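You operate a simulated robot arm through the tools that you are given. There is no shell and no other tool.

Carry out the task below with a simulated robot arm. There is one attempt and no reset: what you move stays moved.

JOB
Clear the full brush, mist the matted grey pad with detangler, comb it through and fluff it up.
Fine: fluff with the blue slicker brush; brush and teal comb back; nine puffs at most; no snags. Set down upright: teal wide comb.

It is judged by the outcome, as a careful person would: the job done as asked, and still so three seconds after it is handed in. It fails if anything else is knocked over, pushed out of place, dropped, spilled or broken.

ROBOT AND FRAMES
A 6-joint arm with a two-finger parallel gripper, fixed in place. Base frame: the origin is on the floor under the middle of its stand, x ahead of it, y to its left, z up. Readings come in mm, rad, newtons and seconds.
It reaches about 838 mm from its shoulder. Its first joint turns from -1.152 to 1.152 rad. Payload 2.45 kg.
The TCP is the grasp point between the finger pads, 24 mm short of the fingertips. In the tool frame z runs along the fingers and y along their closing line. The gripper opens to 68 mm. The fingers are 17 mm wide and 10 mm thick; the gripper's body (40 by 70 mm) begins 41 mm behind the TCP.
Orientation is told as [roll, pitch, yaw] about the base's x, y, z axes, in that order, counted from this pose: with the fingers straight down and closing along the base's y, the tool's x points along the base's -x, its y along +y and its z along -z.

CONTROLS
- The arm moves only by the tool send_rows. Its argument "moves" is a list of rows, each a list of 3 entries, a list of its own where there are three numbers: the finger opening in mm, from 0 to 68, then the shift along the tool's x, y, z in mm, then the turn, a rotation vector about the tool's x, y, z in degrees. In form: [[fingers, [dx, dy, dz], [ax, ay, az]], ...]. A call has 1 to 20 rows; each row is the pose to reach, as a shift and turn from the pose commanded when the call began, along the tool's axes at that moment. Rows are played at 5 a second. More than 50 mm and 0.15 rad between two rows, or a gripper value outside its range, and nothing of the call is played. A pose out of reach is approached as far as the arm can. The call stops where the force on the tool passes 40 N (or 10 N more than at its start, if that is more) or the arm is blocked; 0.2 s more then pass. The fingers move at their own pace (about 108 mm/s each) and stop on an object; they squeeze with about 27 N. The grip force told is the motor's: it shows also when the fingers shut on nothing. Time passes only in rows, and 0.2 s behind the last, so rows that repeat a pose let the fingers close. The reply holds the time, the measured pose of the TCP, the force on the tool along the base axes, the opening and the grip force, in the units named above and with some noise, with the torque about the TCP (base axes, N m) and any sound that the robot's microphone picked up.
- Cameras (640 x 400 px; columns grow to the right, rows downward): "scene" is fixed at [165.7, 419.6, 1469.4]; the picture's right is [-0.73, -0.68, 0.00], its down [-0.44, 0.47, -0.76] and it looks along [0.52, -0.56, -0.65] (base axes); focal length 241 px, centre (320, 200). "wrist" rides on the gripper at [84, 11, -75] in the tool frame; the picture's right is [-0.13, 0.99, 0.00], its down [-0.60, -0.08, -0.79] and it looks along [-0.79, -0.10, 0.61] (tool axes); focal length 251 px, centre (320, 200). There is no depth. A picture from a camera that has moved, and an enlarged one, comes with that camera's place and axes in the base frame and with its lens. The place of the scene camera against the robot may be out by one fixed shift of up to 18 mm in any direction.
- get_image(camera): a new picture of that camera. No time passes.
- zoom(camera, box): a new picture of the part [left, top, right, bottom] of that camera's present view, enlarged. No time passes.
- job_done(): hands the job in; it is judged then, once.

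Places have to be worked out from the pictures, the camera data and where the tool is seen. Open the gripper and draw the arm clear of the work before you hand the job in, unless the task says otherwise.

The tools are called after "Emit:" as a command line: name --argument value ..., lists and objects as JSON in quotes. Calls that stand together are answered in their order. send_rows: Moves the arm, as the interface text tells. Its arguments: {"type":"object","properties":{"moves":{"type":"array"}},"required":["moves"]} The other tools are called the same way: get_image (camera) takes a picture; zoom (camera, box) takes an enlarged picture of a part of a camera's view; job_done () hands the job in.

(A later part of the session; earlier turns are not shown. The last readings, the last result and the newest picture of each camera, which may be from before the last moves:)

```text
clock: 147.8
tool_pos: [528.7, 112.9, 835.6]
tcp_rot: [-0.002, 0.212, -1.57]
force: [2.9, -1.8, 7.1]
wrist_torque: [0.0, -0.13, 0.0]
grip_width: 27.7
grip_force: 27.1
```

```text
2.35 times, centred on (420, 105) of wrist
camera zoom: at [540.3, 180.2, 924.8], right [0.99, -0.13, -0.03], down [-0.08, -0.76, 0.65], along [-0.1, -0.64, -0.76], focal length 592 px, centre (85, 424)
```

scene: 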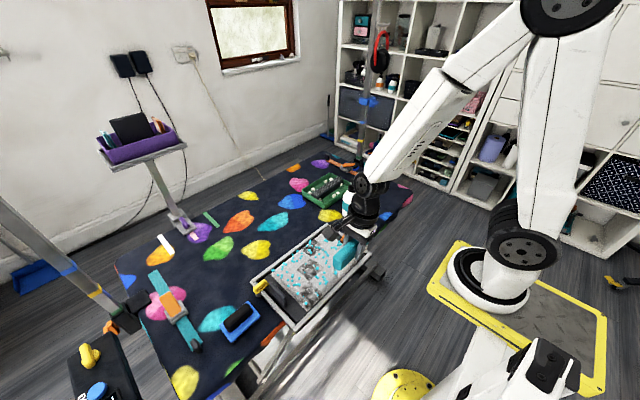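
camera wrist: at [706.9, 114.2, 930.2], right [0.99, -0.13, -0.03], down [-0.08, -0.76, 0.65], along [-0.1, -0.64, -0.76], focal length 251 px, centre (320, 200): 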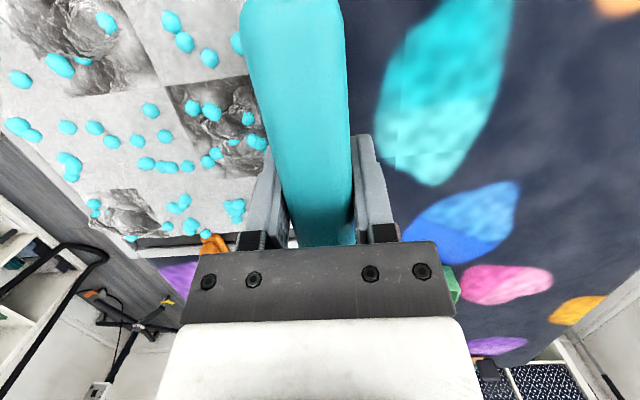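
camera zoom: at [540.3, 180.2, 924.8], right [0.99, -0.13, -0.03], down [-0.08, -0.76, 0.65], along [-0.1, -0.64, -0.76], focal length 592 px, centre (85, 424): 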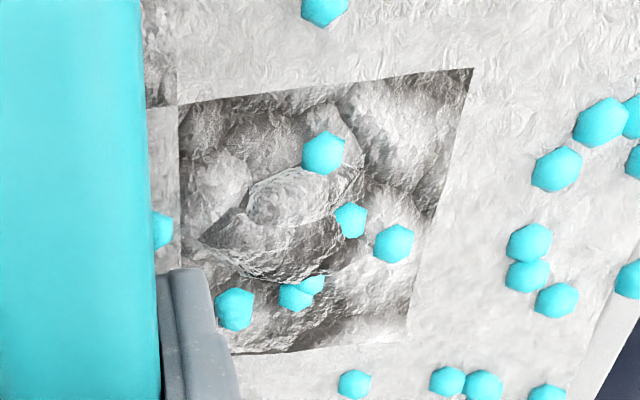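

The middle mat has shrunk after one stroke. Lifting back over for a second stroke at the same depth.

Emit:
send_rows --moves '[[18, [2.5, 0, -11.7], [0, 0, 0]], [18, [2.5, 45, -11.7], [0, 0, 0]], [18, [2.5, 90, -11.7], [0, 0, 0]], [18, [2.5, 108, -11.7], [0, 0, 0]], [18, [0.1, 108, -0.4], [0, 0, 0]], [18, [0.1, 108, -0.4], [0, 0, 0]], [18, [0.1, 102, -0.4], [0, 0, 0]], [18, [0.1, 96, -0.4], [0, 0, 0]], [18, [0.1, 90, -0.4], [0, 0, 0]], [18, [0.1, 84, -0.4], [0, 0, 0]], [18, [0.1, 78, -0.3], [0, 0, 0]], [18, [0, 72, -0.2], [0, 0, 0]], [18, [0, 66, -0.1], [0, 0, 0]], [18, [0, 60, 0], [0, 0, 0]]]'

Emit:
send_rows --moves '[[18, [0, -6, 0], [0, 0, 0]], [18, [0, -12, 0], [0, 0, 0]], [18, [0, -18, 0], [0, 0, 0]], [18, [0, -24, 0], [0, 0, 0]], [18, [0, -30, 0], [0, 0, 0]], [18, [0, -36, 0], [0, 0, 0]], [18, [0, -42, 0], [0, 0, 0]], [18, [0, -48, 0], [0, 0, 0]], [18, [0, -54, 0], [0, 0, 0]], [18, [0, -60, 0], [0, 0, 0]]]'

Emit:
zoom --camera "wrist" --box '[340, 20, 500, 190]'

Emit:
zoom --camera "scene" --box '[235, 205, 355, 315]'

```text
clock: 150.8
tool_pos: [591.2, 113.9, 834.8]
tcp_rot: [0.002, 0.209, -1.572]
force: [4.8, -0.4, 8.9]
wrist_torque: [-0.22, -0.14, 0.11]
grip_width: 27.6
grip_force: 26.7
```

```text
clock: 153.0
tool_pos: [530.8, 114.0, 834.4]
tcp_rot: [0.003, 0.21, -1.571]
force: [7.1, -0.4, 17.7]
wrist_torque: [-0.05, -0.26, 0.04]
grip_width: 27.5
grip_force: 27.0
```

```text
2.35 times, centred on (420, 105) of wrist
camera zoom: at [541.7, 180.5, 924.7], right [0.99, -0.13, -0.03], down [-0.08, -0.76, 0.65], along [-0.1, -0.64, -0.76], focal length 592 px, centre (85, 424)
```

zoom: 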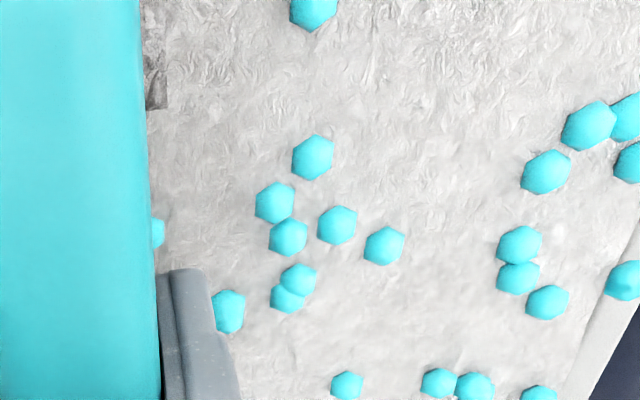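

```text
3.64 times, centred on (295, 260) of scene
camera zoom: at [165.5, 419.6, 1469.5], right [-0.73, -0.68, 0.0], down [-0.44, 0.47, -0.76], along [0.52, -0.56, -0.65], focal length 875 px, centre (411, -18)
```

zoom: 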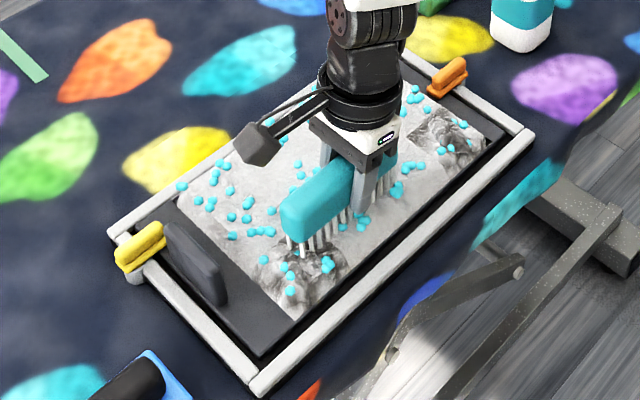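

The middle mat is fully cleared and the frame hasn't moved. Now the near-left mat at about (517,182): lift, shift, and set down lightly on its far side, a bit higher since the force crept up to 18 N.

Emit:
send_rows --moves '[[18, [3.1, 0, -14.7], [0, 0, 0]], [18, [23, 30, -10.4], [0, 0, 0]], [18, [43.2, 60, -6.2], [0, 0, 0]], [18, [41.5, 60, 2], [0, 0, 0]], [18, [40.3, 60, 7.3], [0, 0, 0]], [18, [40.3, 60, 7.3], [0, 0, 0]]]'

Emit:
zoom --camera "scene" --box '[245, 215, 325, 295]'

```text
clock: 154.4
tool_pos: [590.4, 155.9, 835.3]
tcp_rot: [-0.004, 0.21, -1.569]
force: [0.2, 0.6, -0.8]
wrist_torque: [-0.05, -0.01, 0.0]
grip_width: 27.8
grip_force: 26.9
```

```text
5.00 times, centred on (285, 255) of scene
camera zoom: at [165.7, 419.7, 1469.4], right [-0.73, -0.68, 0.0], down [-0.44, 0.47, -0.76], along [0.52, -0.56, -0.65], focal length 1204 px, centre (495, -75)
```

zoom: 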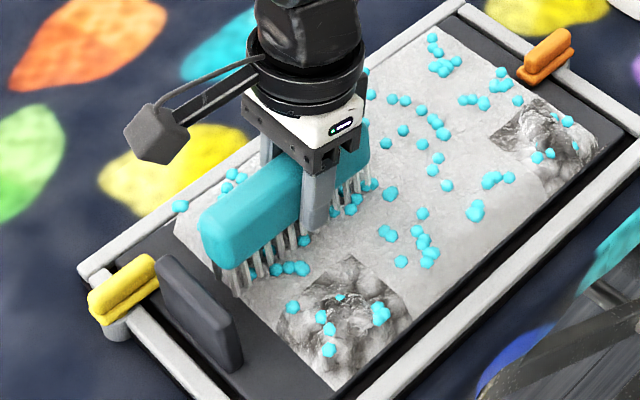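

Clear of the tab, no contact yet. Lowering 1.2 mm and starting the stroke.

Emit:
send_rows --moves '[[18, [-0.25, 0, 1.1], [0, 0, 0]], [18, [-0.25, -6, 1.1], [0, 0, 0]], [18, [-0.25, -12, 1.1], [0, 0, 0]], [18, [-0.25, -18, 1.1], [0, 0, 0]], [18, [-0.25, -24, 1.1], [0, 0, 0]]]'

Emit:
send_rows --moves '[[18, [0, -6, 0], [0, 0, 0]], [18, [0, -12, 0], [0, 0, 0]], [18, [0, -18, 0], [0, 0, 0]], [18, [0, -24, 0], [0, 0, 0]]]'

Emit:
send_rows --moves '[[18, [0, -6, 0], [0, 0, 0]], [18, [0, -12, 0], [0, 0, 0]], [18, [0, -18, 0], [0, 0, 0]], [18, [0, -24, 0], [0, 0, 0]], [18, [0, -30, 0], [0, 0, 0]], [18, [0, -36, 0], [0, 0, 0]], [18, [0, -42, 0], [0, 0, 0]], [18, [0, -44, 0], [0, 0, 0]]]'

Emit:
zoom --camera "scene" --box '[245, 215, 325, 295]'

Emit:
zoom --camera "wrist" --box '[320, 0, 500, 190]'

```text
clock: 155.6
tool_pos: [568.0, 154.7, 835.0]
tcp_rot: [0.004, 0.212, -1.569]
force: [8.6, -0.7, 18.0]
wrist_torque: [-0.31, -0.18, 0.11]
grip_width: 27.6
grip_force: 27.2
```

```text
clock: 156.6
tool_pos: [543.2, 154.0, 834.5]
tcp_rot: [0.002, 0.209, -1.571]
force: [7.9, -0.9, 19.5]
wrist_torque: [0.03, -0.27, -0.02]
grip_width: 27.5
grip_force: 27.1
```

```text
clock: 158.4
tool_pos: [497.0, 155.0, 834.8]
tcp_rot: [-0.002, 0.21, -1.571]
force: [3.2, -0.4, 6.9]
wrist_torque: [0.18, -0.21, -0.07]
grip_width: 27.5
grip_force: 27.1
```

```text
5.00 times, centred on (285, 255) of scene
camera zoom: at [165.6, 419.6, 1469.4], right [-0.73, -0.68, 0.0], down [-0.44, 0.47, -0.76], along [0.52, -0.56, -0.65], focal length 1204 px, centre (495, -75)
```

zoom: 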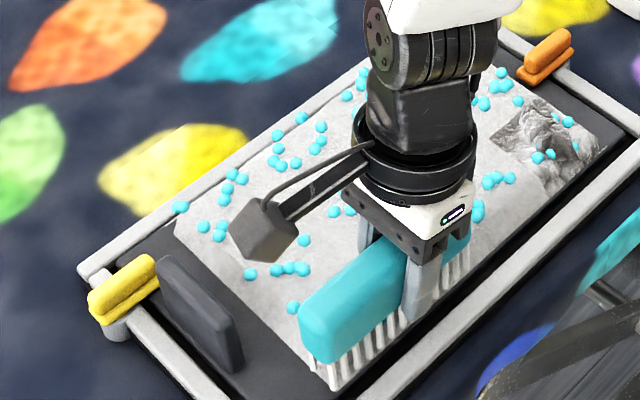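

```text
2.11 times, centred on (410, 95) of wrist
camera zoom: at [508.3, 221.1, 923.9], right [0.99, -0.13, -0.03], down [-0.08, -0.76, 0.65], along [-0.1, -0.64, -0.76], focal length 529 px, centre (130, 421)
```

zoom: 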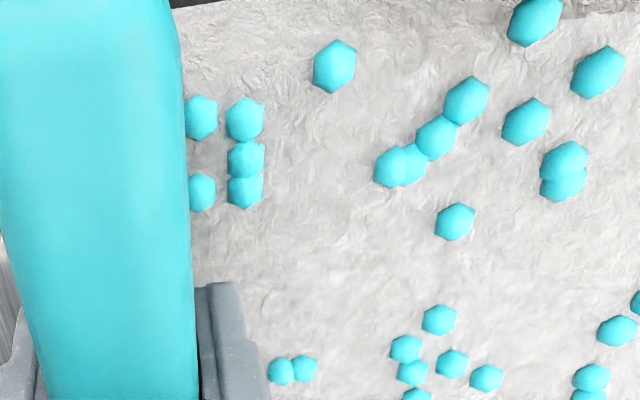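

The near-left mat is cleared as well. Last mat is near-right at about (518,−13). I'll lift and set down beyond its far side with the comb centred at y≈26, keeping clear of the orange clip.

Emit:
send_rows --moves '[[18, [4.2, 0, -19.6], [0, 0, 0]], [18, [-28, 23, -26.5], [0, 0, 0]], [18, [-60.3, 46, -33.4], [0, 0, 0]], [18, [-92.6, 70, -40.2], [0, 0, 0]], [18, [-124.9, 93, -47.1], [0, 0, 0]], [18, [-127, 93, -37], [0, 0, 0]], [18, [-128.8, 93, -28.9], [0, 0, 0]], [18, [-128.8, 93, -28.9], [0, 0, 0]]]'

Emit:
zoom --camera "scene" --box '[260, 195, 350, 285]'

Emit:
zoom --camera "scene" --box '[235, 205, 355, 315]'

```text
clock: 160.2
tool_pos: [592.0, 21.5, 835.4]
tcp_rot: [-0.001, 0.208, -1.571]
force: [-0.7, -0.2, -1.1]
wrist_torque: [0.02, 0.02, -0.02]
grip_width: 27.7
grip_force: 26.8
```

```text
4.44 times, centred on (305, 240) of scene
camera zoom: at [165.7, 419.6, 1469.4], right [-0.73, -0.68, 0.0], down [-0.44, 0.47, -0.76], along [0.52, -0.56, -0.65], focal length 1070 px, centre (387, 22)
```

zoom: 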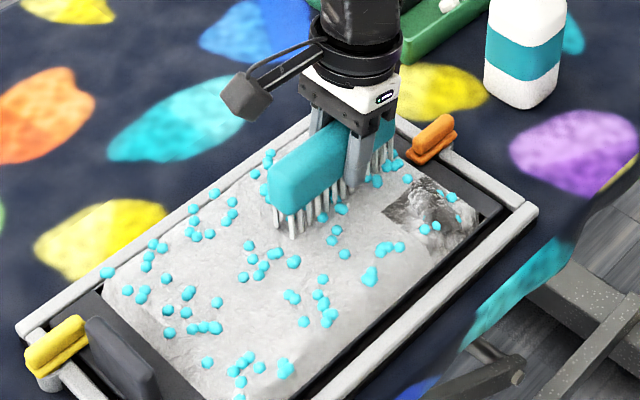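

```text
3.64 times, centred on (295, 260) of scene
camera zoom: at [165.7, 419.6, 1469.4], right [-0.73, -0.68, 0.0], down [-0.44, 0.47, -0.76], along [0.52, -0.56, -0.65], focal length 875 px, centre (411, -18)
```

zoom: 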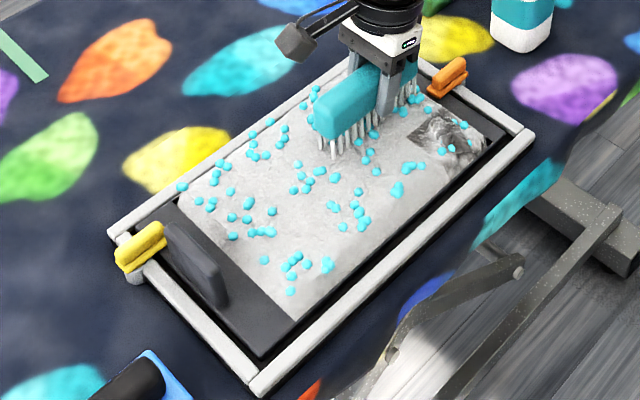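

Three mats are gone; only the near-right one remains. Lowering 1.2 mm and stroking through it toward the robot, stopping short of the near rail.

Emit:
send_rows --moves '[[18, [-0.25, 0, 1.1], [0, 0, 0]], [18, [-0.25, -6, 1.1], [0, 0, 0]], [18, [-0.25, -12, 1.1], [0, 0, 0]], [18, [-0.25, -18, 1.1], [0, 0, 0]], [18, [-0.25, -24, 1.1], [0, 0, 0]]]'

Emit:
send_rows --moves '[[18, [0, -6, 0], [0, 0, 0]], [18, [0, -12, 0], [0, 0, 0]], [18, [0, -18, 0], [0, 0, 0]], [18, [0, -24, 0], [0, 0, 0]]]'

Emit:
send_rows --moves '[[18, [0, -6, 0], [0, 0, 0]], [18, [0, -12, 0], [0, 0, 0]], [18, [0, -18, 0], [0, 0, 0]], [18, [0, -24, 0], [0, 0, 0]], [18, [0, -30, 0], [0, 0, 0]], [18, [0, -36, 0], [0, 0, 0]], [18, [0, -42, 0], [0, 0, 0]], [18, [0, -45, 0], [0, 0, 0]]]'

Emit:
zoom --camera "scene" --box '[260, 195, 350, 285]'

Emit:
get_image --camera "wrist"

```text
clock: 161.4
tool_pos: [567.8, 22.1, 835.0]
tcp_rot: [-0.003, 0.21, -1.57]
force: [-0.8, -0.1, -1.2]
wrist_torque: [0.01, 0.04, 0.02]
grip_width: 27.7
grip_force: 27.0
```

```text
clock: 162.4
tool_pos: [542.6, 22.3, 834.9]
tcp_rot: [-0.003, 0.209, -1.572]
force: [-0.1, 0.4, -0.8]
wrist_torque: [0.04, 0.0, 0.0]
grip_width: 27.9
grip_force: 27.5
```

```text
clock: 164.2
tool_pos: [497.3, 22.4, 835.7]
tcp_rot: [-0.001, 0.21, -1.572]
force: [-0.1, 0.3, -0.6]
wrist_torque: [-0.01, -0.01, 0.02]
grip_width: 27.6
grip_force: 27.1
```

```text
4.44 times, centred on (305, 240) of scene
camera zoom: at [165.7, 419.6, 1469.4], right [-0.73, -0.68, 0.0], down [-0.44, 0.47, -0.76], along [0.52, -0.56, -0.65], focal length 1070 px, centre (387, 22)
```

zoom: 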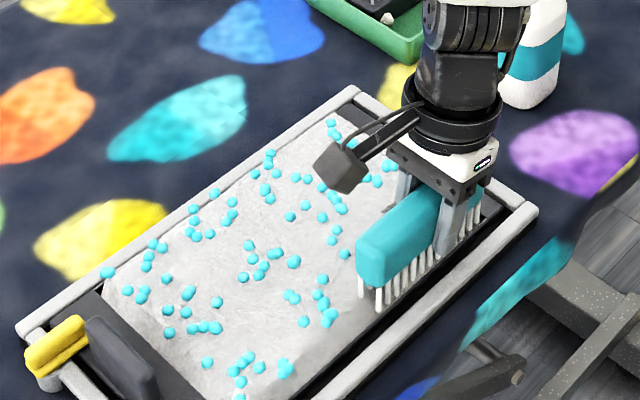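

```text
taken
camera wrist: at [509.0, 89.5, 924.3], right [0.99, -0.13, -0.03], down [-0.08, -0.76, 0.65], along [-0.1, -0.64, -0.76], focal length 251 px, centre (320, 200)
```

wrist: 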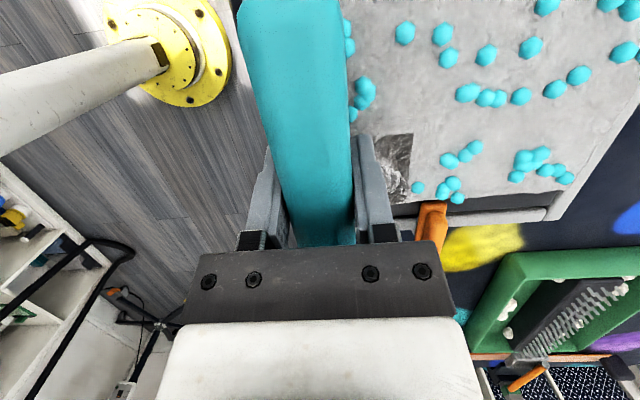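

No contact was made on that pass, since the comb crept up a little under the earlier load. I'll go back to the start of the stroke and lower until I feel light contact.

Emit:
send_rows --moves '[[18, [2.5, 0, -11.7], [0, 0, 0]], [18, [2.5, 45, -11.7], [0, 0, 0]], [18, [2.5, 88, -11.7], [0, 0, 0]], [18, [2.5, 88, -11.7], [0, 0, 0]], [18, [-0.2, 88, 1.0], [0, 0, 0]], [18, [-0.2, 88, 1.0], [0, 0, 0]]]'

Emit:
send_rows --moves '[[18, [-0.25, 0, 1.1], [0, 0, 0]], [18, [-0.25, 0, 1.1], [0, 0, 0]]]'

Emit:
send_rows --moves '[[18, [-0.2, 0, 0.9], [0, 0, 0]], [18, [-0.2, 0, 0.9], [0, 0, 0]]]'

```text
clock: 165.6
tool_pos: [588.7, 22.8, 833.9]
tcp_rot: [-0.003, 0.21, -1.571]
force: [0.2, 0.2, -0.1]
wrist_torque: [-0.03, 0.01, -0.01]
grip_width: 27.5
grip_force: 27.7
```

```text
clock: 166.2
tool_pos: [587.8, 24.1, 834.5]
tcp_rot: [0.001, 0.211, -1.569]
force: [-0.9, 4.1, 10.1]
wrist_torque: [-0.13, 0.0, 0.03]
grip_width: 27.5
grip_force: 26.8
```

```text
clock: 166.8
tool_pos: [588.1, 22.2, 833.5]
tcp_rot: [0.003, 0.208, -1.572]
force: [0.6, 2.8, 19.6]
wrist_torque: [0.04, 0.01, 0.01]
grip_width: 27.5
grip_force: 27.1
```

Contact found: 10 N at about 832.5. I'll raise 1 mm from here and draw the stroke.

Emit:
send_rows --moves '[[18, [0.2, 0, -1.0], [0, 0, 0]], [18, [0.2, -6, -1.0], [0, 0, 0]], [18, [0.2, -12, -1.0], [0, 0, 0]], [18, [0.2, -18, -1.0], [0, 0, 0]], [18, [0.2, -24, -1.0], [0, 0, 0]], [18, [0.2, -30, -1.0], [0, 0, 0]]]'

Emit:
send_rows --moves '[[18, [0, -6, 0], [0, 0, 0]], [18, [0, -12, 0], [0, 0, 0]], [18, [0, -18, 0], [0, 0, 0]], [18, [0, -24, 0], [0, 0, 0]], [18, [0, -30, 0], [0, 0, 0]]]'

Emit:
send_rows --moves '[[18, [0, -6, 0], [0, 0, 0]], [18, [0, -12, 0], [0, 0, 0]], [18, [0, -18, 0], [0, 0, 0]], [18, [0, -24, 0], [0, 0, 0]], [18, [0, -30, 0], [0, 0, 0]]]'

Emit:
get_image --camera "wrist"

Emit:
zoom --camera "scene" --box '[235, 205, 355, 315]'

```text
clock: 168.2
tool_pos: [556.6, 23.7, 834.9]
tcp_rot: [0.003, 0.209, -1.571]
force: [7.7, 0.7, 18.4]
wrist_torque: [0.02, -0.23, 0.0]
grip_width: 27.6
grip_force: 27.2
```

```text
clock: 169.4
tool_pos: [526.2, 23.4, 832.7]
tcp_rot: [0.001, 0.21, -1.572]
force: [7.4, 1.0, 18.5]
wrist_torque: [0.08, -0.26, -0.06]
grip_width: 27.7
grip_force: 26.3
```

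```text
clock: 170.6
tool_pos: [496.7, 23.0, 834.2]
tcp_rot: [0.0, 0.21, -1.572]
force: [6.4, 2.1, 14.0]
wrist_torque: [0.03, -0.35, -0.01]
grip_width: 27.6
grip_force: 27.3
```

```text
taken
camera wrist: at [507.5, 90.2, 922.6], right [0.99, -0.13, -0.03], down [-0.08, -0.76, 0.65], along [-0.1, -0.64, -0.76], focal length 251 px, centre (320, 200)
```

wrist: 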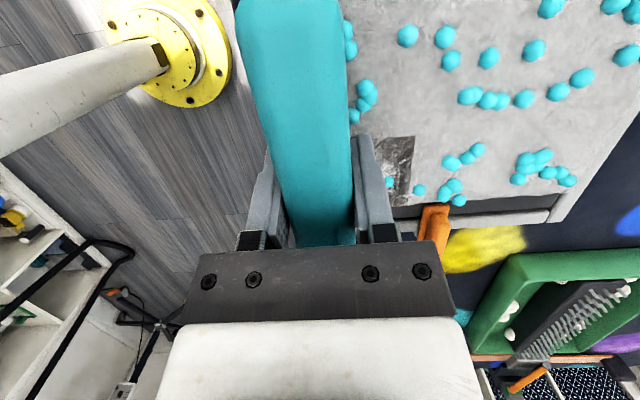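

```text
3.64 times, centred on (295, 260) of scene
camera zoom: at [165.6, 419.7, 1469.4], right [-0.73, -0.68, 0.0], down [-0.44, 0.47, -0.76], along [0.52, -0.56, -0.65], focal length 875 px, centre (411, -18)
```

zoom: 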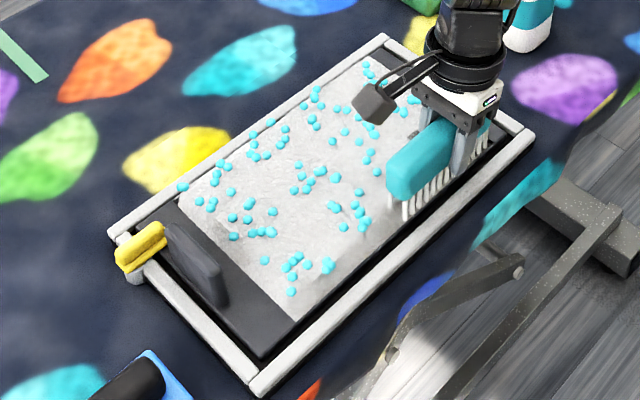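

The stroke dragged smoothly at about 7 N. Lifting back over to see what remains of this mat.

Emit:
send_rows --moves '[[18, [3.5, 0, -16], [0, 0, 0]], [18, [3.5, 45, -16], [0, 0, 0]], [18, [3.5, 90, -16], [0, 0, 0]], [18, [3.5, 90, -16], [0, 0, 0]]]'

Emit:
get_image --camera "wrist"

Emit:
zoom --camera "scene" --box '[260, 195, 350, 285]'

```text
clock: 171.6
tool_pos: [587.9, 24.7, 849.0]
tcp_rot: [-0.002, 0.209, -1.572]
force: [-0.7, 1.0, -0.8]
wrist_torque: [-0.06, 0.0, 0.0]
grip_width: 27.5
grip_force: 27.0
```

```text
taken
camera wrist: at [598.1, 91.8, 938.4], right [0.99, -0.13, -0.03], down [-0.08, -0.76, 0.65], along [-0.1, -0.64, -0.76], focal length 251 px, centre (320, 200)
```

wrist: 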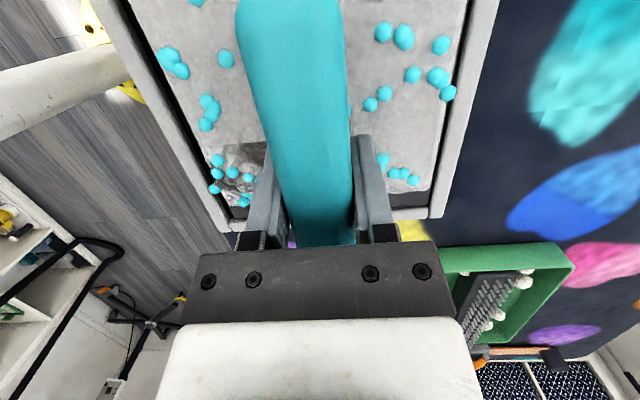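

```text
4.44 times, centred on (305, 240) of scene
camera zoom: at [165.7, 419.6, 1469.4], right [-0.73, -0.68, 0.0], down [-0.44, 0.47, -0.76], along [0.52, -0.56, -0.65], focal length 1070 px, centre (387, 22)
```

zoom: 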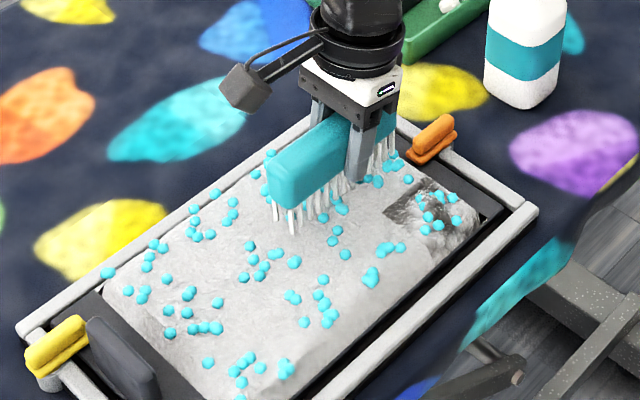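

Much flatter; one more stroke should finish it. Lowering to light contact again and drawing through.

Emit:
send_rows --moves '[[18, [-1.7, 0, 8], [0, 0, 0]], [18, [-3.2, 0, 15.2], [0, 0, 0]], [18, [-3.5, 0, 16.2], [0, 0, 0]], [18, [-3.5, 0, 16.2], [0, 0, 0]]]'

```text
clock: 172.6
tool_pos: [587.2, 23.5, 832.3]
tcp_rot: [-0.001, 0.208, -1.57]
force: [-3.2, 2.7, 11.5]
wrist_torque: [-0.32, 0.13, -0.09]
grip_width: 27.3
grip_force: 27.1
```

Emit:
send_rows --moves '[[18, [0.1, -6, -0.4], [0, 0, 0]], [18, [0.1, -12, -0.4], [0, 0, 0]], [18, [0.1, -18, -0.4], [0, 0, 0]], [18, [0.1, -24, -0.4], [0, 0, 0]], [18, [0.1, -30, -0.4], [0, 0, 0]], [18, [0.1, -36, -0.4], [0, 0, 0]], [18, [0.1, -42, -0.4], [0, 0, 0]], [18, [0.1, -48, -0.4], [0, 0, 0]], [18, [0.1, -54, -0.4], [0, 0, 0]], [18, [0.1, -60, -0.4], [0, 0, 0]]]'

Emit:
send_rows --moves '[[18, [0, -6, 0], [0, 0, 0]], [18, [0, -12, 0], [0, 0, 0]], [18, [0, -18, 0], [0, 0, 0]], [18, [0, -24, 0], [0, 0, 0]], [18, [0, -30, 0], [0, 0, 0]], [18, [0, -30, 0], [0, 0, 0]], [18, [3.5, -30, -16], [0, 0, 0]], [18, [8, 10, -36], [0, 0, 0]], [18, [8, 55, -36], [0, 0, 0]], [18, [8, 90, -36], [0, 0, 0]], [18, [8, 90, -36], [0, 0, 0]]]'

Emit:
get_image --camera "wrist"

Emit:
zoom --camera "scene" --box '[235, 205, 355, 315]'

```text
clock: 174.8
tool_pos: [526.7, 22.0, 832.0]
tcp_rot: [-0.001, 0.21, -1.57]
force: [5.7, 1.1, 10.5]
wrist_torque: [-0.08, -0.15, 0.01]
grip_width: 27.6
grip_force: 27.5
```

```text
clock: 177.2
tool_pos: [615.1, 22.6, 870.8]
tcp_rot: [-0.002, 0.21, -1.571]
force: [-0.6, 0.5, -0.2]
wrist_torque: [0.03, 0.01, -0.03]
grip_width: 27.2
grip_force: 27.3
```

```text
taken
camera wrist: at [625.4, 89.7, 959.8], right [0.99, -0.13, -0.03], down [-0.08, -0.76, 0.65], along [-0.1, -0.64, -0.76], focal length 251 px, centre (320, 200)
```

wrist: 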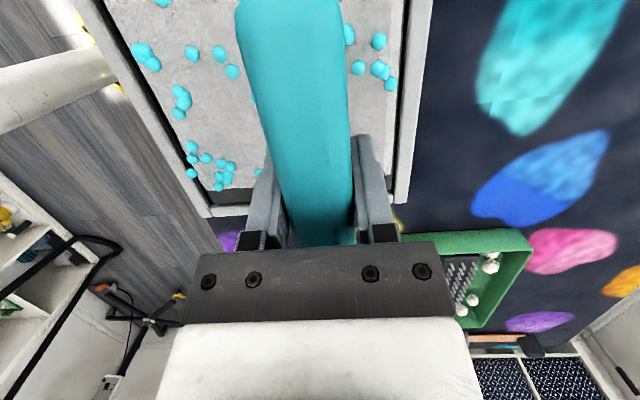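

```text
3.64 times, centred on (295, 260) of scene
camera zoom: at [165.7, 419.6, 1469.4], right [-0.73, -0.68, 0.0], down [-0.44, 0.47, -0.76], along [0.52, -0.56, -0.65], focal length 875 px, centre (411, -18)
```

zoom: 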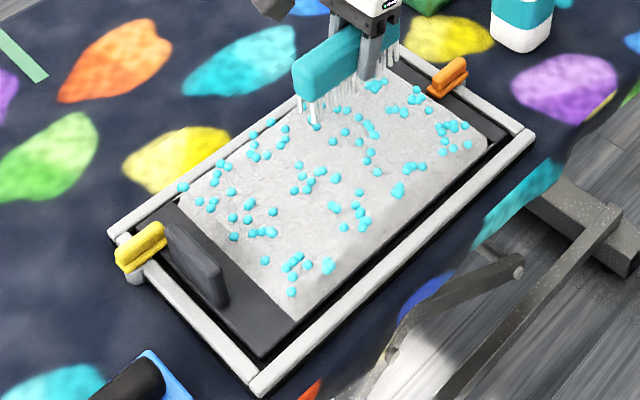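

All four mats are combed out with no snag heard. Now the comb goes back: lifting and carrying it to above its original spot at (661.8, 357.2).

Emit:
send_rows --moves '[[18, [10, 0, -47], [0, 0, 0]], [18, [50.9, 5.75, -38.3], [0, 0, 0]], [18, [91.8, 11.5, -29.6], [0, 0, 0]], [18, [132.7, 17.25, -20.9], [0, 0, 0]], [18, [173.6, 23, -12.2], [0, 0, 0]], [18, [214.5, 28.75, -3.5], [0, 0, 0]], [18, [255.4, 34.5, 5.2], [0, 0, 0]], [18, [296.3, 40.25, 13.9], [0, 0, 0]], [18, [337.2, 46, 22.6], [0, 0, 0]], [18, [337.2, 46, 22.6], [0, 0, 0]]]'

Emit:
send_rows --moves '[[18, [0, 0, 0], [0, 0, 0]]]'

Emit:
zoom --camera "scene" --box '[170, 235, 270, 325]'

Emit:
get_image --camera "wrist"

```text
clock: 179.4
tool_pos: [662.5, 358.2, 916.7]
tcp_rot: [-0.002, 0.209, -1.571]
force: [0.3, -0.8, -0.3]
wrist_torque: [-0.02, 0.0, 0.0]
grip_width: 27.7
grip_force: 27.3
```

```text
clock: 179.8
tool_pos: [663.4, 357.9, 916.2]
tcp_rot: [-0.003, 0.211, -1.571]
force: [0.7, 0.1, -0.4]
wrist_torque: [0.0, 0.0, 0.0]
grip_width: 27.6
grip_force: 26.9
```

```text
4.44 times, centred on (220, 280) of scene
camera zoom: at [165.7, 419.7, 1469.4], right [-0.73, -0.68, 0.0], down [-0.44, 0.47, -0.76], along [0.52, -0.56, -0.65], focal length 1070 px, centre (764, -156)
```

zoom: 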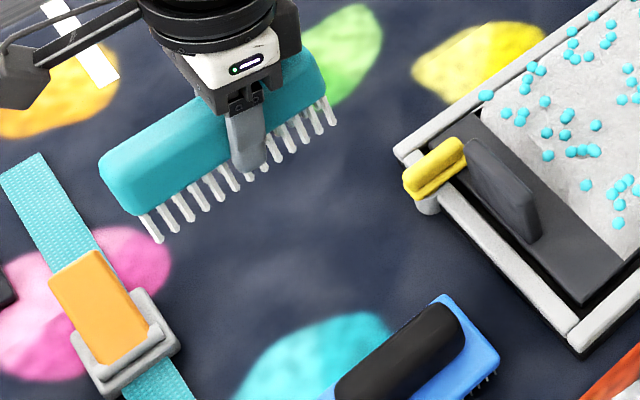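

```text
taken
camera wrist: at [674.3, 424.9, 1005.8], right [0.99, -0.13, -0.03], down [-0.08, -0.76, 0.65], along [-0.1, -0.64, -0.76], focal length 251 px, centre (320, 200)
```

wrist: 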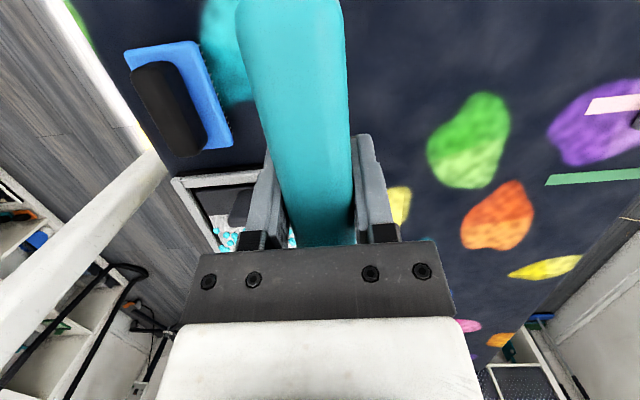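

Right above its spot and level. Adjusting 1 mm and lowering to just above the table.

Emit:
send_rows --moves '[[18, [-8, -1, 38], [0, 0, 0]], [18, [-16, -1, 76], [0, 0, 0]], [18, [-20.5, -1, 97], [0, 0, 0]], [18, [-21.7, -1, 102.2], [0, 0, 0]], [18, [-21.7, -1, 102.2], [0, 0, 0]]]'

Emit:
send_rows --moves '[[18, [-0.8, 0, 3.9], [0, 0, 0]], [18, [-0.8, 0, 3.9], [0, 0, 0]]]'

Emit:
send_rows --moves '[[18, [-0.4, 0, 2], [0, 0, 0]], [18, [-0.4, 0, 2], [0, 0, 0]]]'

Emit:
zoom --camera "scene" --box '[170, 235, 270, 325]'

```text
clock: 181.0
tool_pos: [663.0, 359.0, 812.7]
tcp_rot: [-0.001, 0.209, -1.57]
force: [-0.9, 0.2, -1.3]
wrist_torque: [0.0, -0.03, -0.01]
grip_width: 27.8
grip_force: 27.3
```

```text
clock: 181.6
tool_pos: [662.1, 357.2, 809.8]
tcp_rot: [0.001, 0.209, -1.572]
force: [-0.5, 0.3, -0.1]
wrist_torque: [-0.01, 0.0, 0.0]
grip_width: 27.7
grip_force: 26.9
```

```text
clock: 182.2
tool_pos: [660.5, 359.2, 806.7]
tcp_rot: [-0.002, 0.208, -1.572]
force: [1.4, 0.4, -0.5]
wrist_torque: [0.0, -0.01, 0.0]
grip_width: 27.6
grip_force: 27.5
```

```text
4.44 times, centred on (220, 280) of scene
camera zoom: at [165.7, 419.7, 1469.4], right [-0.73, -0.68, 0.0], down [-0.44, 0.47, -0.76], along [0.52, -0.56, -0.65], focal length 1070 px, centre (764, -156)
```

zoom: 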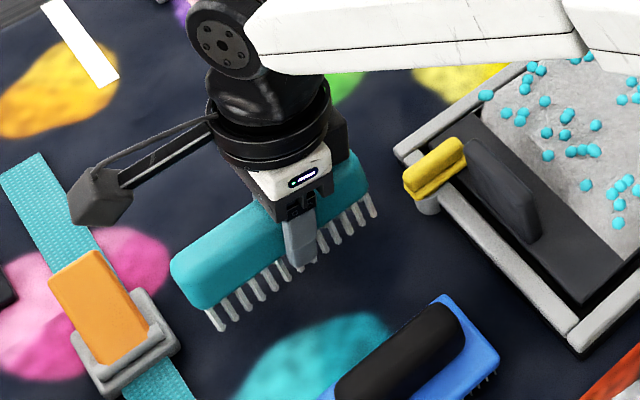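

No contact yet; by the picture the comb still hangs about 12 mm above the table and about 4 mm too far in +y, because it had crept up in the grip. I'll shift back 3 mm and keep lowering gently.

Emit:
send_rows --moves '[[18, [-2.9, 0.5, -0.6], [0, 0, 0]], [18, [-3.8, 0.5, 3.3], [0, 0, 0]], [18, [-4.2, 0.5, 5.3], [0, 0, 0]], [18, [-4.2, 0.5, 5.3], [0, 0, 0]]]'

Emit:
send_rows --moves '[[18, [-0.4, 0, 2], [0, 0, 0]], [18, [-0.4, 0, 2], [0, 0, 0]]]'

Emit:
send_rows --moves '[[18, [-0.4, 0, 2], [0, 0, 0]], [18, [-0.4, 0, 2], [0, 0, 0]]]'

```text
clock: 183.2
tool_pos: [661.5, 355.2, 801.6]
tcp_rot: [0.0, 0.209, -1.569]
force: [0.0, -0.5, -1.1]
wrist_torque: [-0.03, 0.0, 0.0]
grip_width: 27.7
grip_force: 26.5
```

```text
clock: 183.8
tool_pos: [659.8, 354.0, 799.2]
tcp_rot: [-0.002, 0.209, -1.571]
force: [0.5, 0.2, -1.4]
wrist_torque: [0.02, -0.01, 0.0]
grip_width: 27.7
grip_force: 26.9
```

```text
clock: 184.4
tool_pos: [658.7, 353.5, 796.8]
tcp_rot: [0.0, 0.21, -1.571]
force: [-0.3, 0.4, -0.9]
wrist_torque: [-0.02, 0.0, -0.02]
grip_width: 27.5
grip_force: 26.9
```

Emit:
send_rows --moves '[[18, [-0.3, 0, 1.5], [0, 0, 0]], [18, [-0.3, 0, 1.5], [0, 0, 0]]]'

Emit:
send_rows --moves '[[18, [-0.3, 0, 1.5], [0, 0, 0]], [18, [-0.3, 0, 1.5], [0, 0, 0]]]'

Emit:
zoom --camera "scene" --box '[170, 235, 270, 325]'

```text
clock: 185.0
tool_pos: [659.8, 354.6, 797.8]
tcp_rot: [-0.001, 0.21, -1.571]
force: [0.9, 1.7, 1.4]
wrist_torque: [-0.1, -0.01, -0.01]
grip_width: 27.5
grip_force: 27.0
```

```text
clock: 185.6
tool_pos: [659.3, 354.3, 797.4]
tcp_rot: [0.002, 0.211, -1.569]
force: [-0.8, -0.8, 13.0]
wrist_torque: [-0.66, 0.06, -0.02]
grip_width: 27.7
grip_force: 27.2
```

```text
4.44 times, centred on (220, 280) of scene
camera zoom: at [165.4, 419.5, 1469.5], right [-0.73, -0.68, 0.0], down [-0.44, 0.47, -0.76], along [0.52, -0.56, -0.65], focal length 1070 px, centre (764, -156)
```

zoom: 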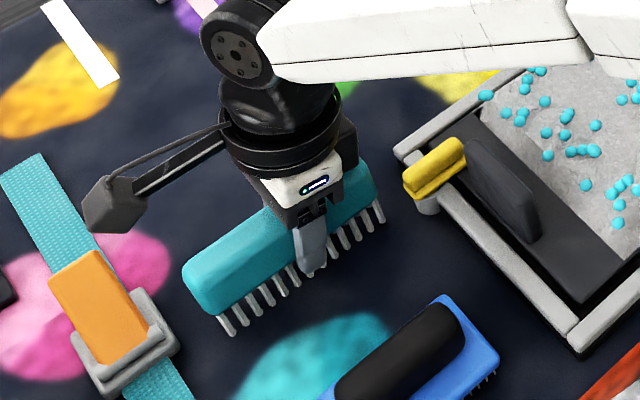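

The comb touches down at its original location, matching the first picture within a couple of pixels, with 13 N mostly at one end. I'll ease up half a millimetre, open the fingers and rise.

Emit:
send_rows --moves '[[18, [0.15, 0, -0.8], [0, 0, 0]], [18, [0.15, 0, -0.8], [0, 0, 0]], [62, [0.15, 0, -0.8], [0, 0, 0]], [62, [0.15, 0, -0.8], [0, 0, 0]], [62, [0.15, 0, -0.8], [0, 0, 0]]]'

Emit:
zoom --camera "scene" --box '[170, 235, 270, 325]'

Emit:
get_image --camera "wrist"

```text
clock: 186.8
tool_pos: [659.6, 353.2, 795.7]
tcp_rot: [-0.002, 0.208, -1.571]
force: [0.8, 0.2, -0.1]
wrist_torque: [-0.04, -0.01, -0.02]
grip_width: 62.0
grip_force: 0.0
```

```text
4.44 times, centred on (220, 280) of scene
camera zoom: at [165.7, 419.6, 1469.4], right [-0.73, -0.68, 0.0], down [-0.44, 0.47, -0.76], along [0.52, -0.56, -0.65], focal length 1070 px, centre (764, -156)
```

zoom: 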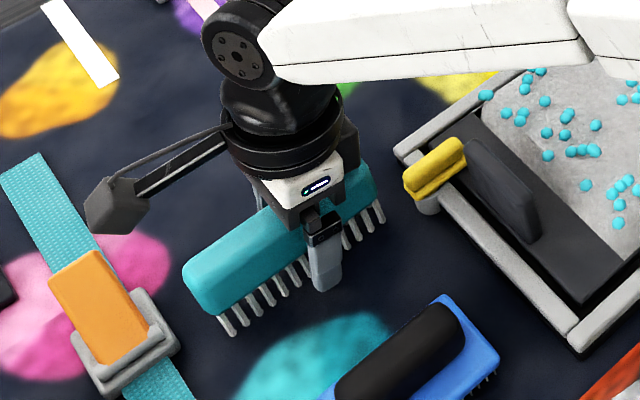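

```text
taken
camera wrist: at [670.6, 420.9, 885.5], right [0.99, -0.13, -0.03], down [-0.08, -0.76, 0.65], along [-0.1, -0.64, -0.76], focal length 251 px, centre (320, 200)
```

wrist: 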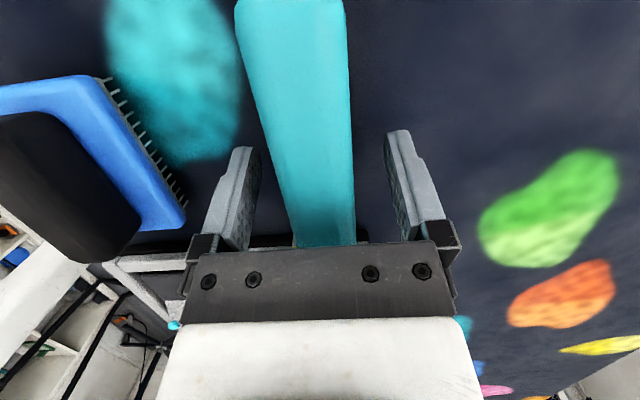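

The comb stands upright on its own, untouched by the fingers. Rising straight up.

Emit:
send_rows --moves '[[62, [3, 0, -14], [0, 0, 0]], [62, [10, 0, -48], [0, 0, 0]], [62, [19, 0, -90], [0, 0, 0]], [62, [27, 0, -128], [0, 0, 0]], [62, [27, 0, -128], [0, 0, 0]]]'

Emit:
zoom --camera "scene" --box '[185, 262, 240, 315]'

Emit:
get_image --camera "scene"

```text
clock: 188.0
tool_pos: [662.9, 353.4, 926.7]
tcp_rot: [-0.001, 0.208, -1.571]
force: [0.9, 0.6, -0.4]
wrist_torque: [0.03, -0.01, 0.02]
grip_width: 61.9
grip_force: 0.0
```

```text
7.55 times, centred on (212, 288) of scene
camera zoom: at [165.7, 419.6, 1469.4], right [-0.73, -0.68, 0.0], down [-0.44, 0.47, -0.76], along [0.52, -0.56, -0.65], focal length 1817 px, centre (1131, -468)
```

zoom: 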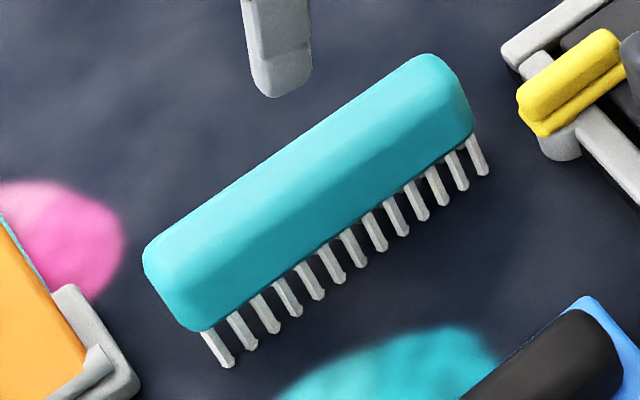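

```text
taken
```

scene: 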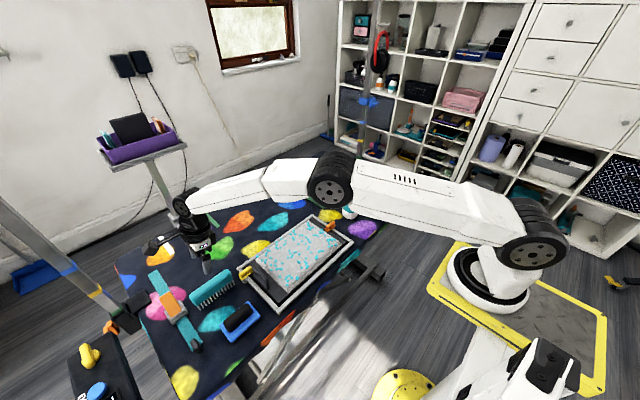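

The comb stands upright in its original spot. Now for fluffing: I'll level the tool and move over the slicker brush.

Emit:
send_rows --moves '[[62, [1.5, -33, 0.3], [0, -3, 0]], [62, [3, -66, 0.6], [0, -6, 0]], [62, [4.5, -99, 0.9], [0, -9, 0]], [62, [5.9, -132, 1.2], [0, -12, 0]], [62, [5.9, -132, 1.2], [0, -12, 0]]]'

Emit:
get_image --camera "wrist"

```text
clock: 189.2
tool_pos: [530.4, 359.7, 926.3]
tcp_rot: [-0.001, 0.0, -1.57]
force: [0.1, 0.4, -0.7]
wrist_torque: [-0.01, 0.03, 0.04]
grip_width: 62.1
grip_force: 0.0
```

```text
taken
camera wrist: at [541.7, 445.0, 1000.2], right [0.99, -0.13, 0.0], down [-0.08, -0.6, 0.79], along [-0.1, -0.79, -0.61], focal length 251 px, centre (320, 200)
```

wrist: 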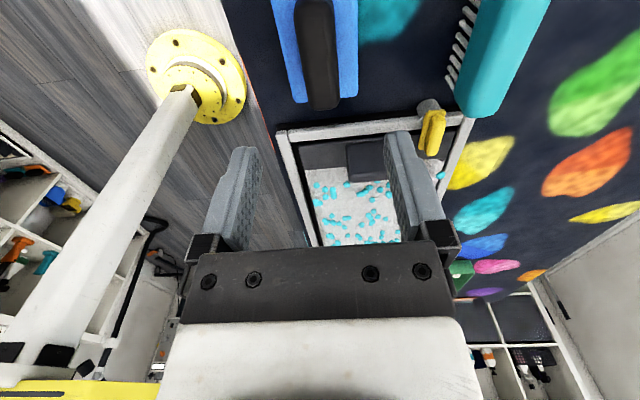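

Aligned over the handle. Descending to the same grip height as at release and closing.

Emit:
send_rows --moves '[[62, [0, 0, 40], [0, 0, 0]], [62, [0, 0, 80], [0, 0, 0]], [62, [0, 0, 108], [0, 0, 0]], [62, [0, 0, 120], [0, 0, 0]], [62, [0, 0, 123.5], [0, 0, 0]], [62, [0, 0, 123.5], [0, 0, 0]], [20, [0, 0, 123.5], [0, 0, 0]], [20, [0, 0, 123.5], [0, 0, 0]], [20, [0, 0, 123.5], [0, 0, 0]]]'

Emit:
send_rows --moves '[[20, [0, 0, -10], [0, 0, 0]], [20, [0, 0, -40], [0, 0, 0]], [20, [0, 0, -80], [0, 0, 0]], [20, [0, 0, -110], [0, 0, 0]], [20, [0, 0, -110], [0, 0, 0]]]'

Emit:
zoom --camera "scene" --box '[180, 220, 300, 340]'

```text
clock: 191.2
tool_pos: [529.7, 360.6, 803.1]
tcp_rot: [0.0, 0.0, -1.571]
force: [-0.1, 0.8, 0.3]
wrist_torque: [0.03, 0.0, 0.01]
grip_width: 27.8
grip_force: 27.1
```

```text
clock: 192.4
tool_pos: [529.4, 361.0, 912.3]
tcp_rot: [-0.002, 0.0, -1.57]
force: [1.0, 0.8, -2.1]
wrist_torque: [0.03, 0.01, -0.03]
grip_width: 27.5
grip_force: 27.3
```

```text
3.33 times, centred on (240, 280) of scene
camera zoom: at [165.7, 419.7, 1469.4], right [-0.73, -0.68, 0.0], down [-0.44, 0.47, -0.76], along [0.52, -0.56, -0.65], focal length 802 px, centre (587, -67)
```

zoom: 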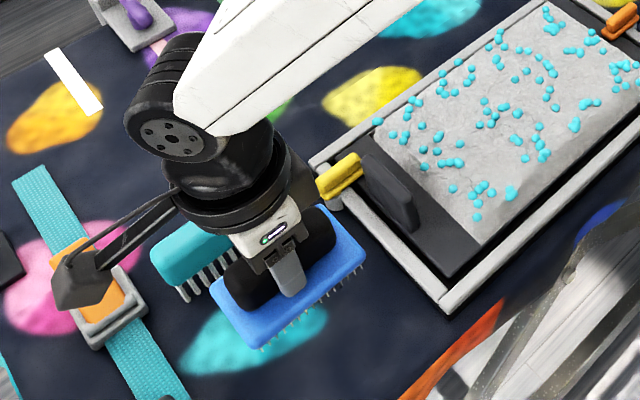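

Brush in hand. The pad skin is at about z≈788, so the bristles (about 52.5 mm below TCP) should touch near TCP 840. I'll move over the +y end of the pad and lower toward it.

Emit:
send_rows --moves '[[20, [-40, 18, 0], [0, 0, 0]], [20, [-80, 36, 0], [0, 0, 0]], [20, [-120, 54, 0], [0, 0, 0]], [20, [-160, 72, 0], [0, 0, 0]], [20, [-198, 90, 0], [0, 0, 0]], [20, [-198, 90, 30], [0, 0, 0]], [20, [-198, 90, 57], [0, 0, 0]], [20, [-198, 90, 57], [0, 0, 0]]]'

Emit:
zoom --camera "scene" --box '[240, 200, 330, 290]'

Emit:
get_image --camera "wrist"

```text
clock: 194.2
tool_pos: [619.6, 162.9, 856.2]
tcp_rot: [0.0, -0.002, -1.571]
force: [0.5, 0.3, -1.0]
wrist_torque: [-0.02, 0.01, -0.02]
grip_width: 27.7
grip_force: 26.8
```

```text
4.44 times, centred on (285, 245) of scene
camera zoom: at [165.7, 419.6, 1469.4], right [-0.73, -0.68, 0.0], down [-0.44, 0.47, -0.76], along [0.52, -0.56, -0.65], focal length 1070 px, centre (476, 0)
```

zoom: 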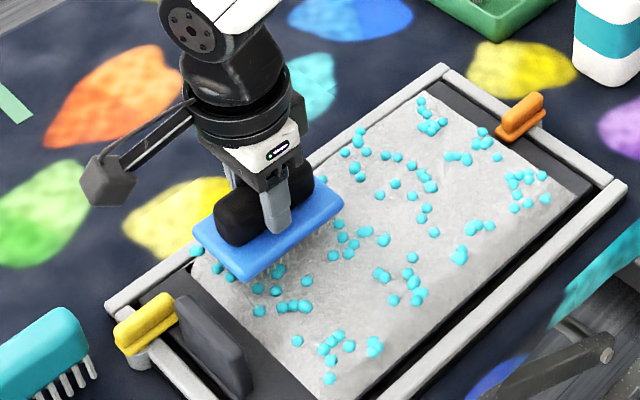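

```text
taken
camera wrist: at [631.8, 247.6, 930.6], right [0.99, -0.13, 0.0], down [-0.08, -0.6, 0.79], along [-0.1, -0.79, -0.61], focal length 251 px, centre (320, 200)
```

wrist: 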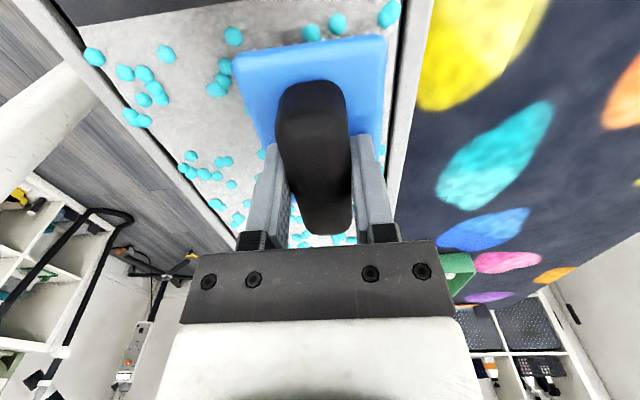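

Positioned well inside the rails. Lowering in small steps to light contact.

Emit:
send_rows --moves '[[20, [0, 0, 6], [0, 0, 0]], [20, [0, 0, 11], [0, 0, 0]], [20, [0, 0, 11], [0, 0, 0]]]'

Emit:
send_rows --moves '[[20, [0, 0, 2], [0, 0, 0]], [20, [0, 0, 2], [0, 0, 0]]]'

Emit:
send_rows --moves '[[20, [0, 0, 1.5], [0, 0, 0]], [20, [0, 0, 1.5], [0, 0, 0]]]'

Emit:
zoom --camera "wrist" --box '[200, 0, 420, 160]'

```text
clock: 195.0
tool_pos: [618.9, 162.7, 845.9]
tcp_rot: [-0.003, -0.001, -1.571]
force: [0.0, -0.3, -0.6]
wrist_torque: [-0.05, 0.03, -0.02]
grip_width: 27.5
grip_force: 26.8
```

```text
clock: 195.6
tool_pos: [619.9, 162.8, 842.1]
tcp_rot: [-0.002, -0.001, -1.571]
force: [0.8, 0.4, -0.8]
wrist_torque: [0.04, 0.02, 0.02]
grip_width: 27.5
grip_force: 27.1
```

```text
clock: 196.2
tool_pos: [618.7, 162.1, 841.8]
tcp_rot: [-0.002, -0.001, -1.571]
force: [0.6, -0.5, -2.0]
wrist_torque: [-0.02, 0.03, 0.03]
grip_width: 27.6
grip_force: 27.0
```

```text
2.50 times, centred on (310, 80) of wrist
camera zoom: at [630.9, 247.7, 915.1], right [0.99, -0.13, 0.0], down [-0.08, -0.6, 0.79], along [-0.1, -0.79, -0.61], focal length 629 px, centre (345, 500)
```

zoom: 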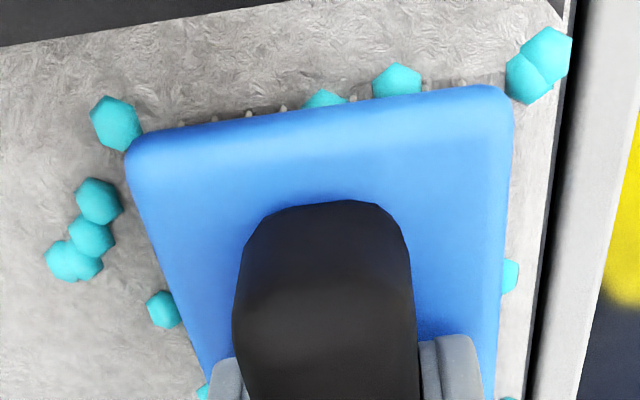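

Emit:
send_rows --moves '[[20, [0, 0, 1.5], [0, 0, 0]], [20, [0, 0, 1.5], [0, 0, 0]]]'

Emit:
send_rows --moves '[[20, [0, 0, 1.2], [0, 0, 0]], [20, [0, 0, 1.2], [0, 0, 0]]]'

Emit:
send_rows --moves '[[20, [0, 0, 1.0], [0, 0, 0]], [20, [0, 0, 1.0], [0, 0, 0]]]'

```text
clock: 196.8
tool_pos: [619.3, 162.6, 839.1]
tcp_rot: [-0.004, -0.001, -1.572]
force: [0.5, -0.6, -1.3]
wrist_torque: [-0.01, 0.0, -0.02]
grip_width: 27.6
grip_force: 26.7
```

```text
clock: 197.4
tool_pos: [619.1, 162.8, 839.9]
tcp_rot: [0.003, 0.001, -1.569]
force: [-1.3, -1.0, 3.6]
wrist_torque: [-0.12, 0.0, -0.03]
grip_width: 27.6
grip_force: 26.9
```

```text
clock: 198.0
tool_pos: [619.7, 162.7, 838.8]
tcp_rot: [-0.001, 0.0, -1.571]
force: [-5.3, -2.8, 15.4]
wrist_torque: [-0.29, 0.19, -0.05]
grip_width: 27.6
grip_force: 27.0
```

Contact at about 838.4. I'll ease up to a light 5–8 N and make the first fluffing stroke toward the robot, staying inside the rails.

Emit:
send_rows --moves '[[20, [0, 0, -0.7], [0, 0, 0]], [20, [0, -8, -0.7], [0, 0, 0]], [20, [0, -16, -0.7], [0, 0, 0]], [20, [0, -24, -0.7], [0, 0, 0]], [20, [0, -32, -0.7], [0, 0, 0]], [20, [0, -40, -0.7], [0, 0, 0]]]'

Emit:
send_rows --moves '[[20, [0, -8, 0], [0, 0, 0]], [20, [0, -16, 0], [0, 0, 0]], [20, [0, -24, 0], [0, 0, 0]], [20, [0, -32, 0], [0, 0, 0]], [20, [0, -40, 0], [0, 0, 0]], [20, [0, -48, 0], [0, 0, 0]], [20, [0, -56, 0], [0, 0, 0]]]'

Emit:
zoom --camera "scene" --box '[240, 200, 330, 290]'

Emit:
get_image --camera "wrist"

```text
clock: 199.4
tool_pos: [579.9, 162.1, 838.7]
tcp_rot: [0.002, 0.001, -1.568]
force: [5.4, -0.8, 10.6]
wrist_torque: [-0.1, -0.04, 0.02]
grip_width: 27.7
grip_force: 26.9
```

```text
clock: 201.0
tool_pos: [524.0, 162.2, 837.7]
tcp_rot: [0.001, -0.001, -1.571]
force: [7.8, 0.8, 17.6]
wrist_torque: [0.13, -0.15, -0.01]
grip_width: 27.3
grip_force: 27.2
```

```text
4.44 times, centred on (285, 245) of scene
camera zoom: at [165.5, 419.5, 1469.5], right [-0.73, -0.68, 0.0], down [-0.44, 0.47, -0.76], along [0.52, -0.56, -0.65], focal length 1070 px, centre (476, 0)
```

zoom: 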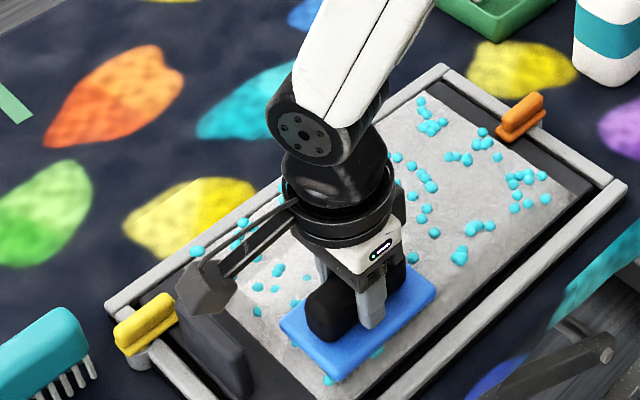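

```text
taken
camera wrist: at [535.3, 246.8, 912.4], right [0.99, -0.13, 0.0], down [-0.08, -0.6, 0.79], along [-0.1, -0.79, -0.61], focal length 251 px, centre (320, 200)
```

wrist: 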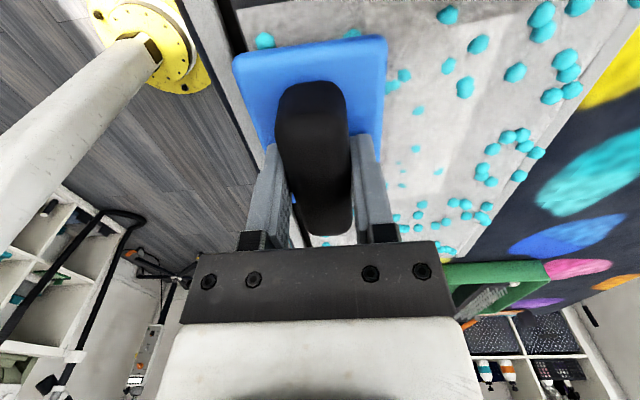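

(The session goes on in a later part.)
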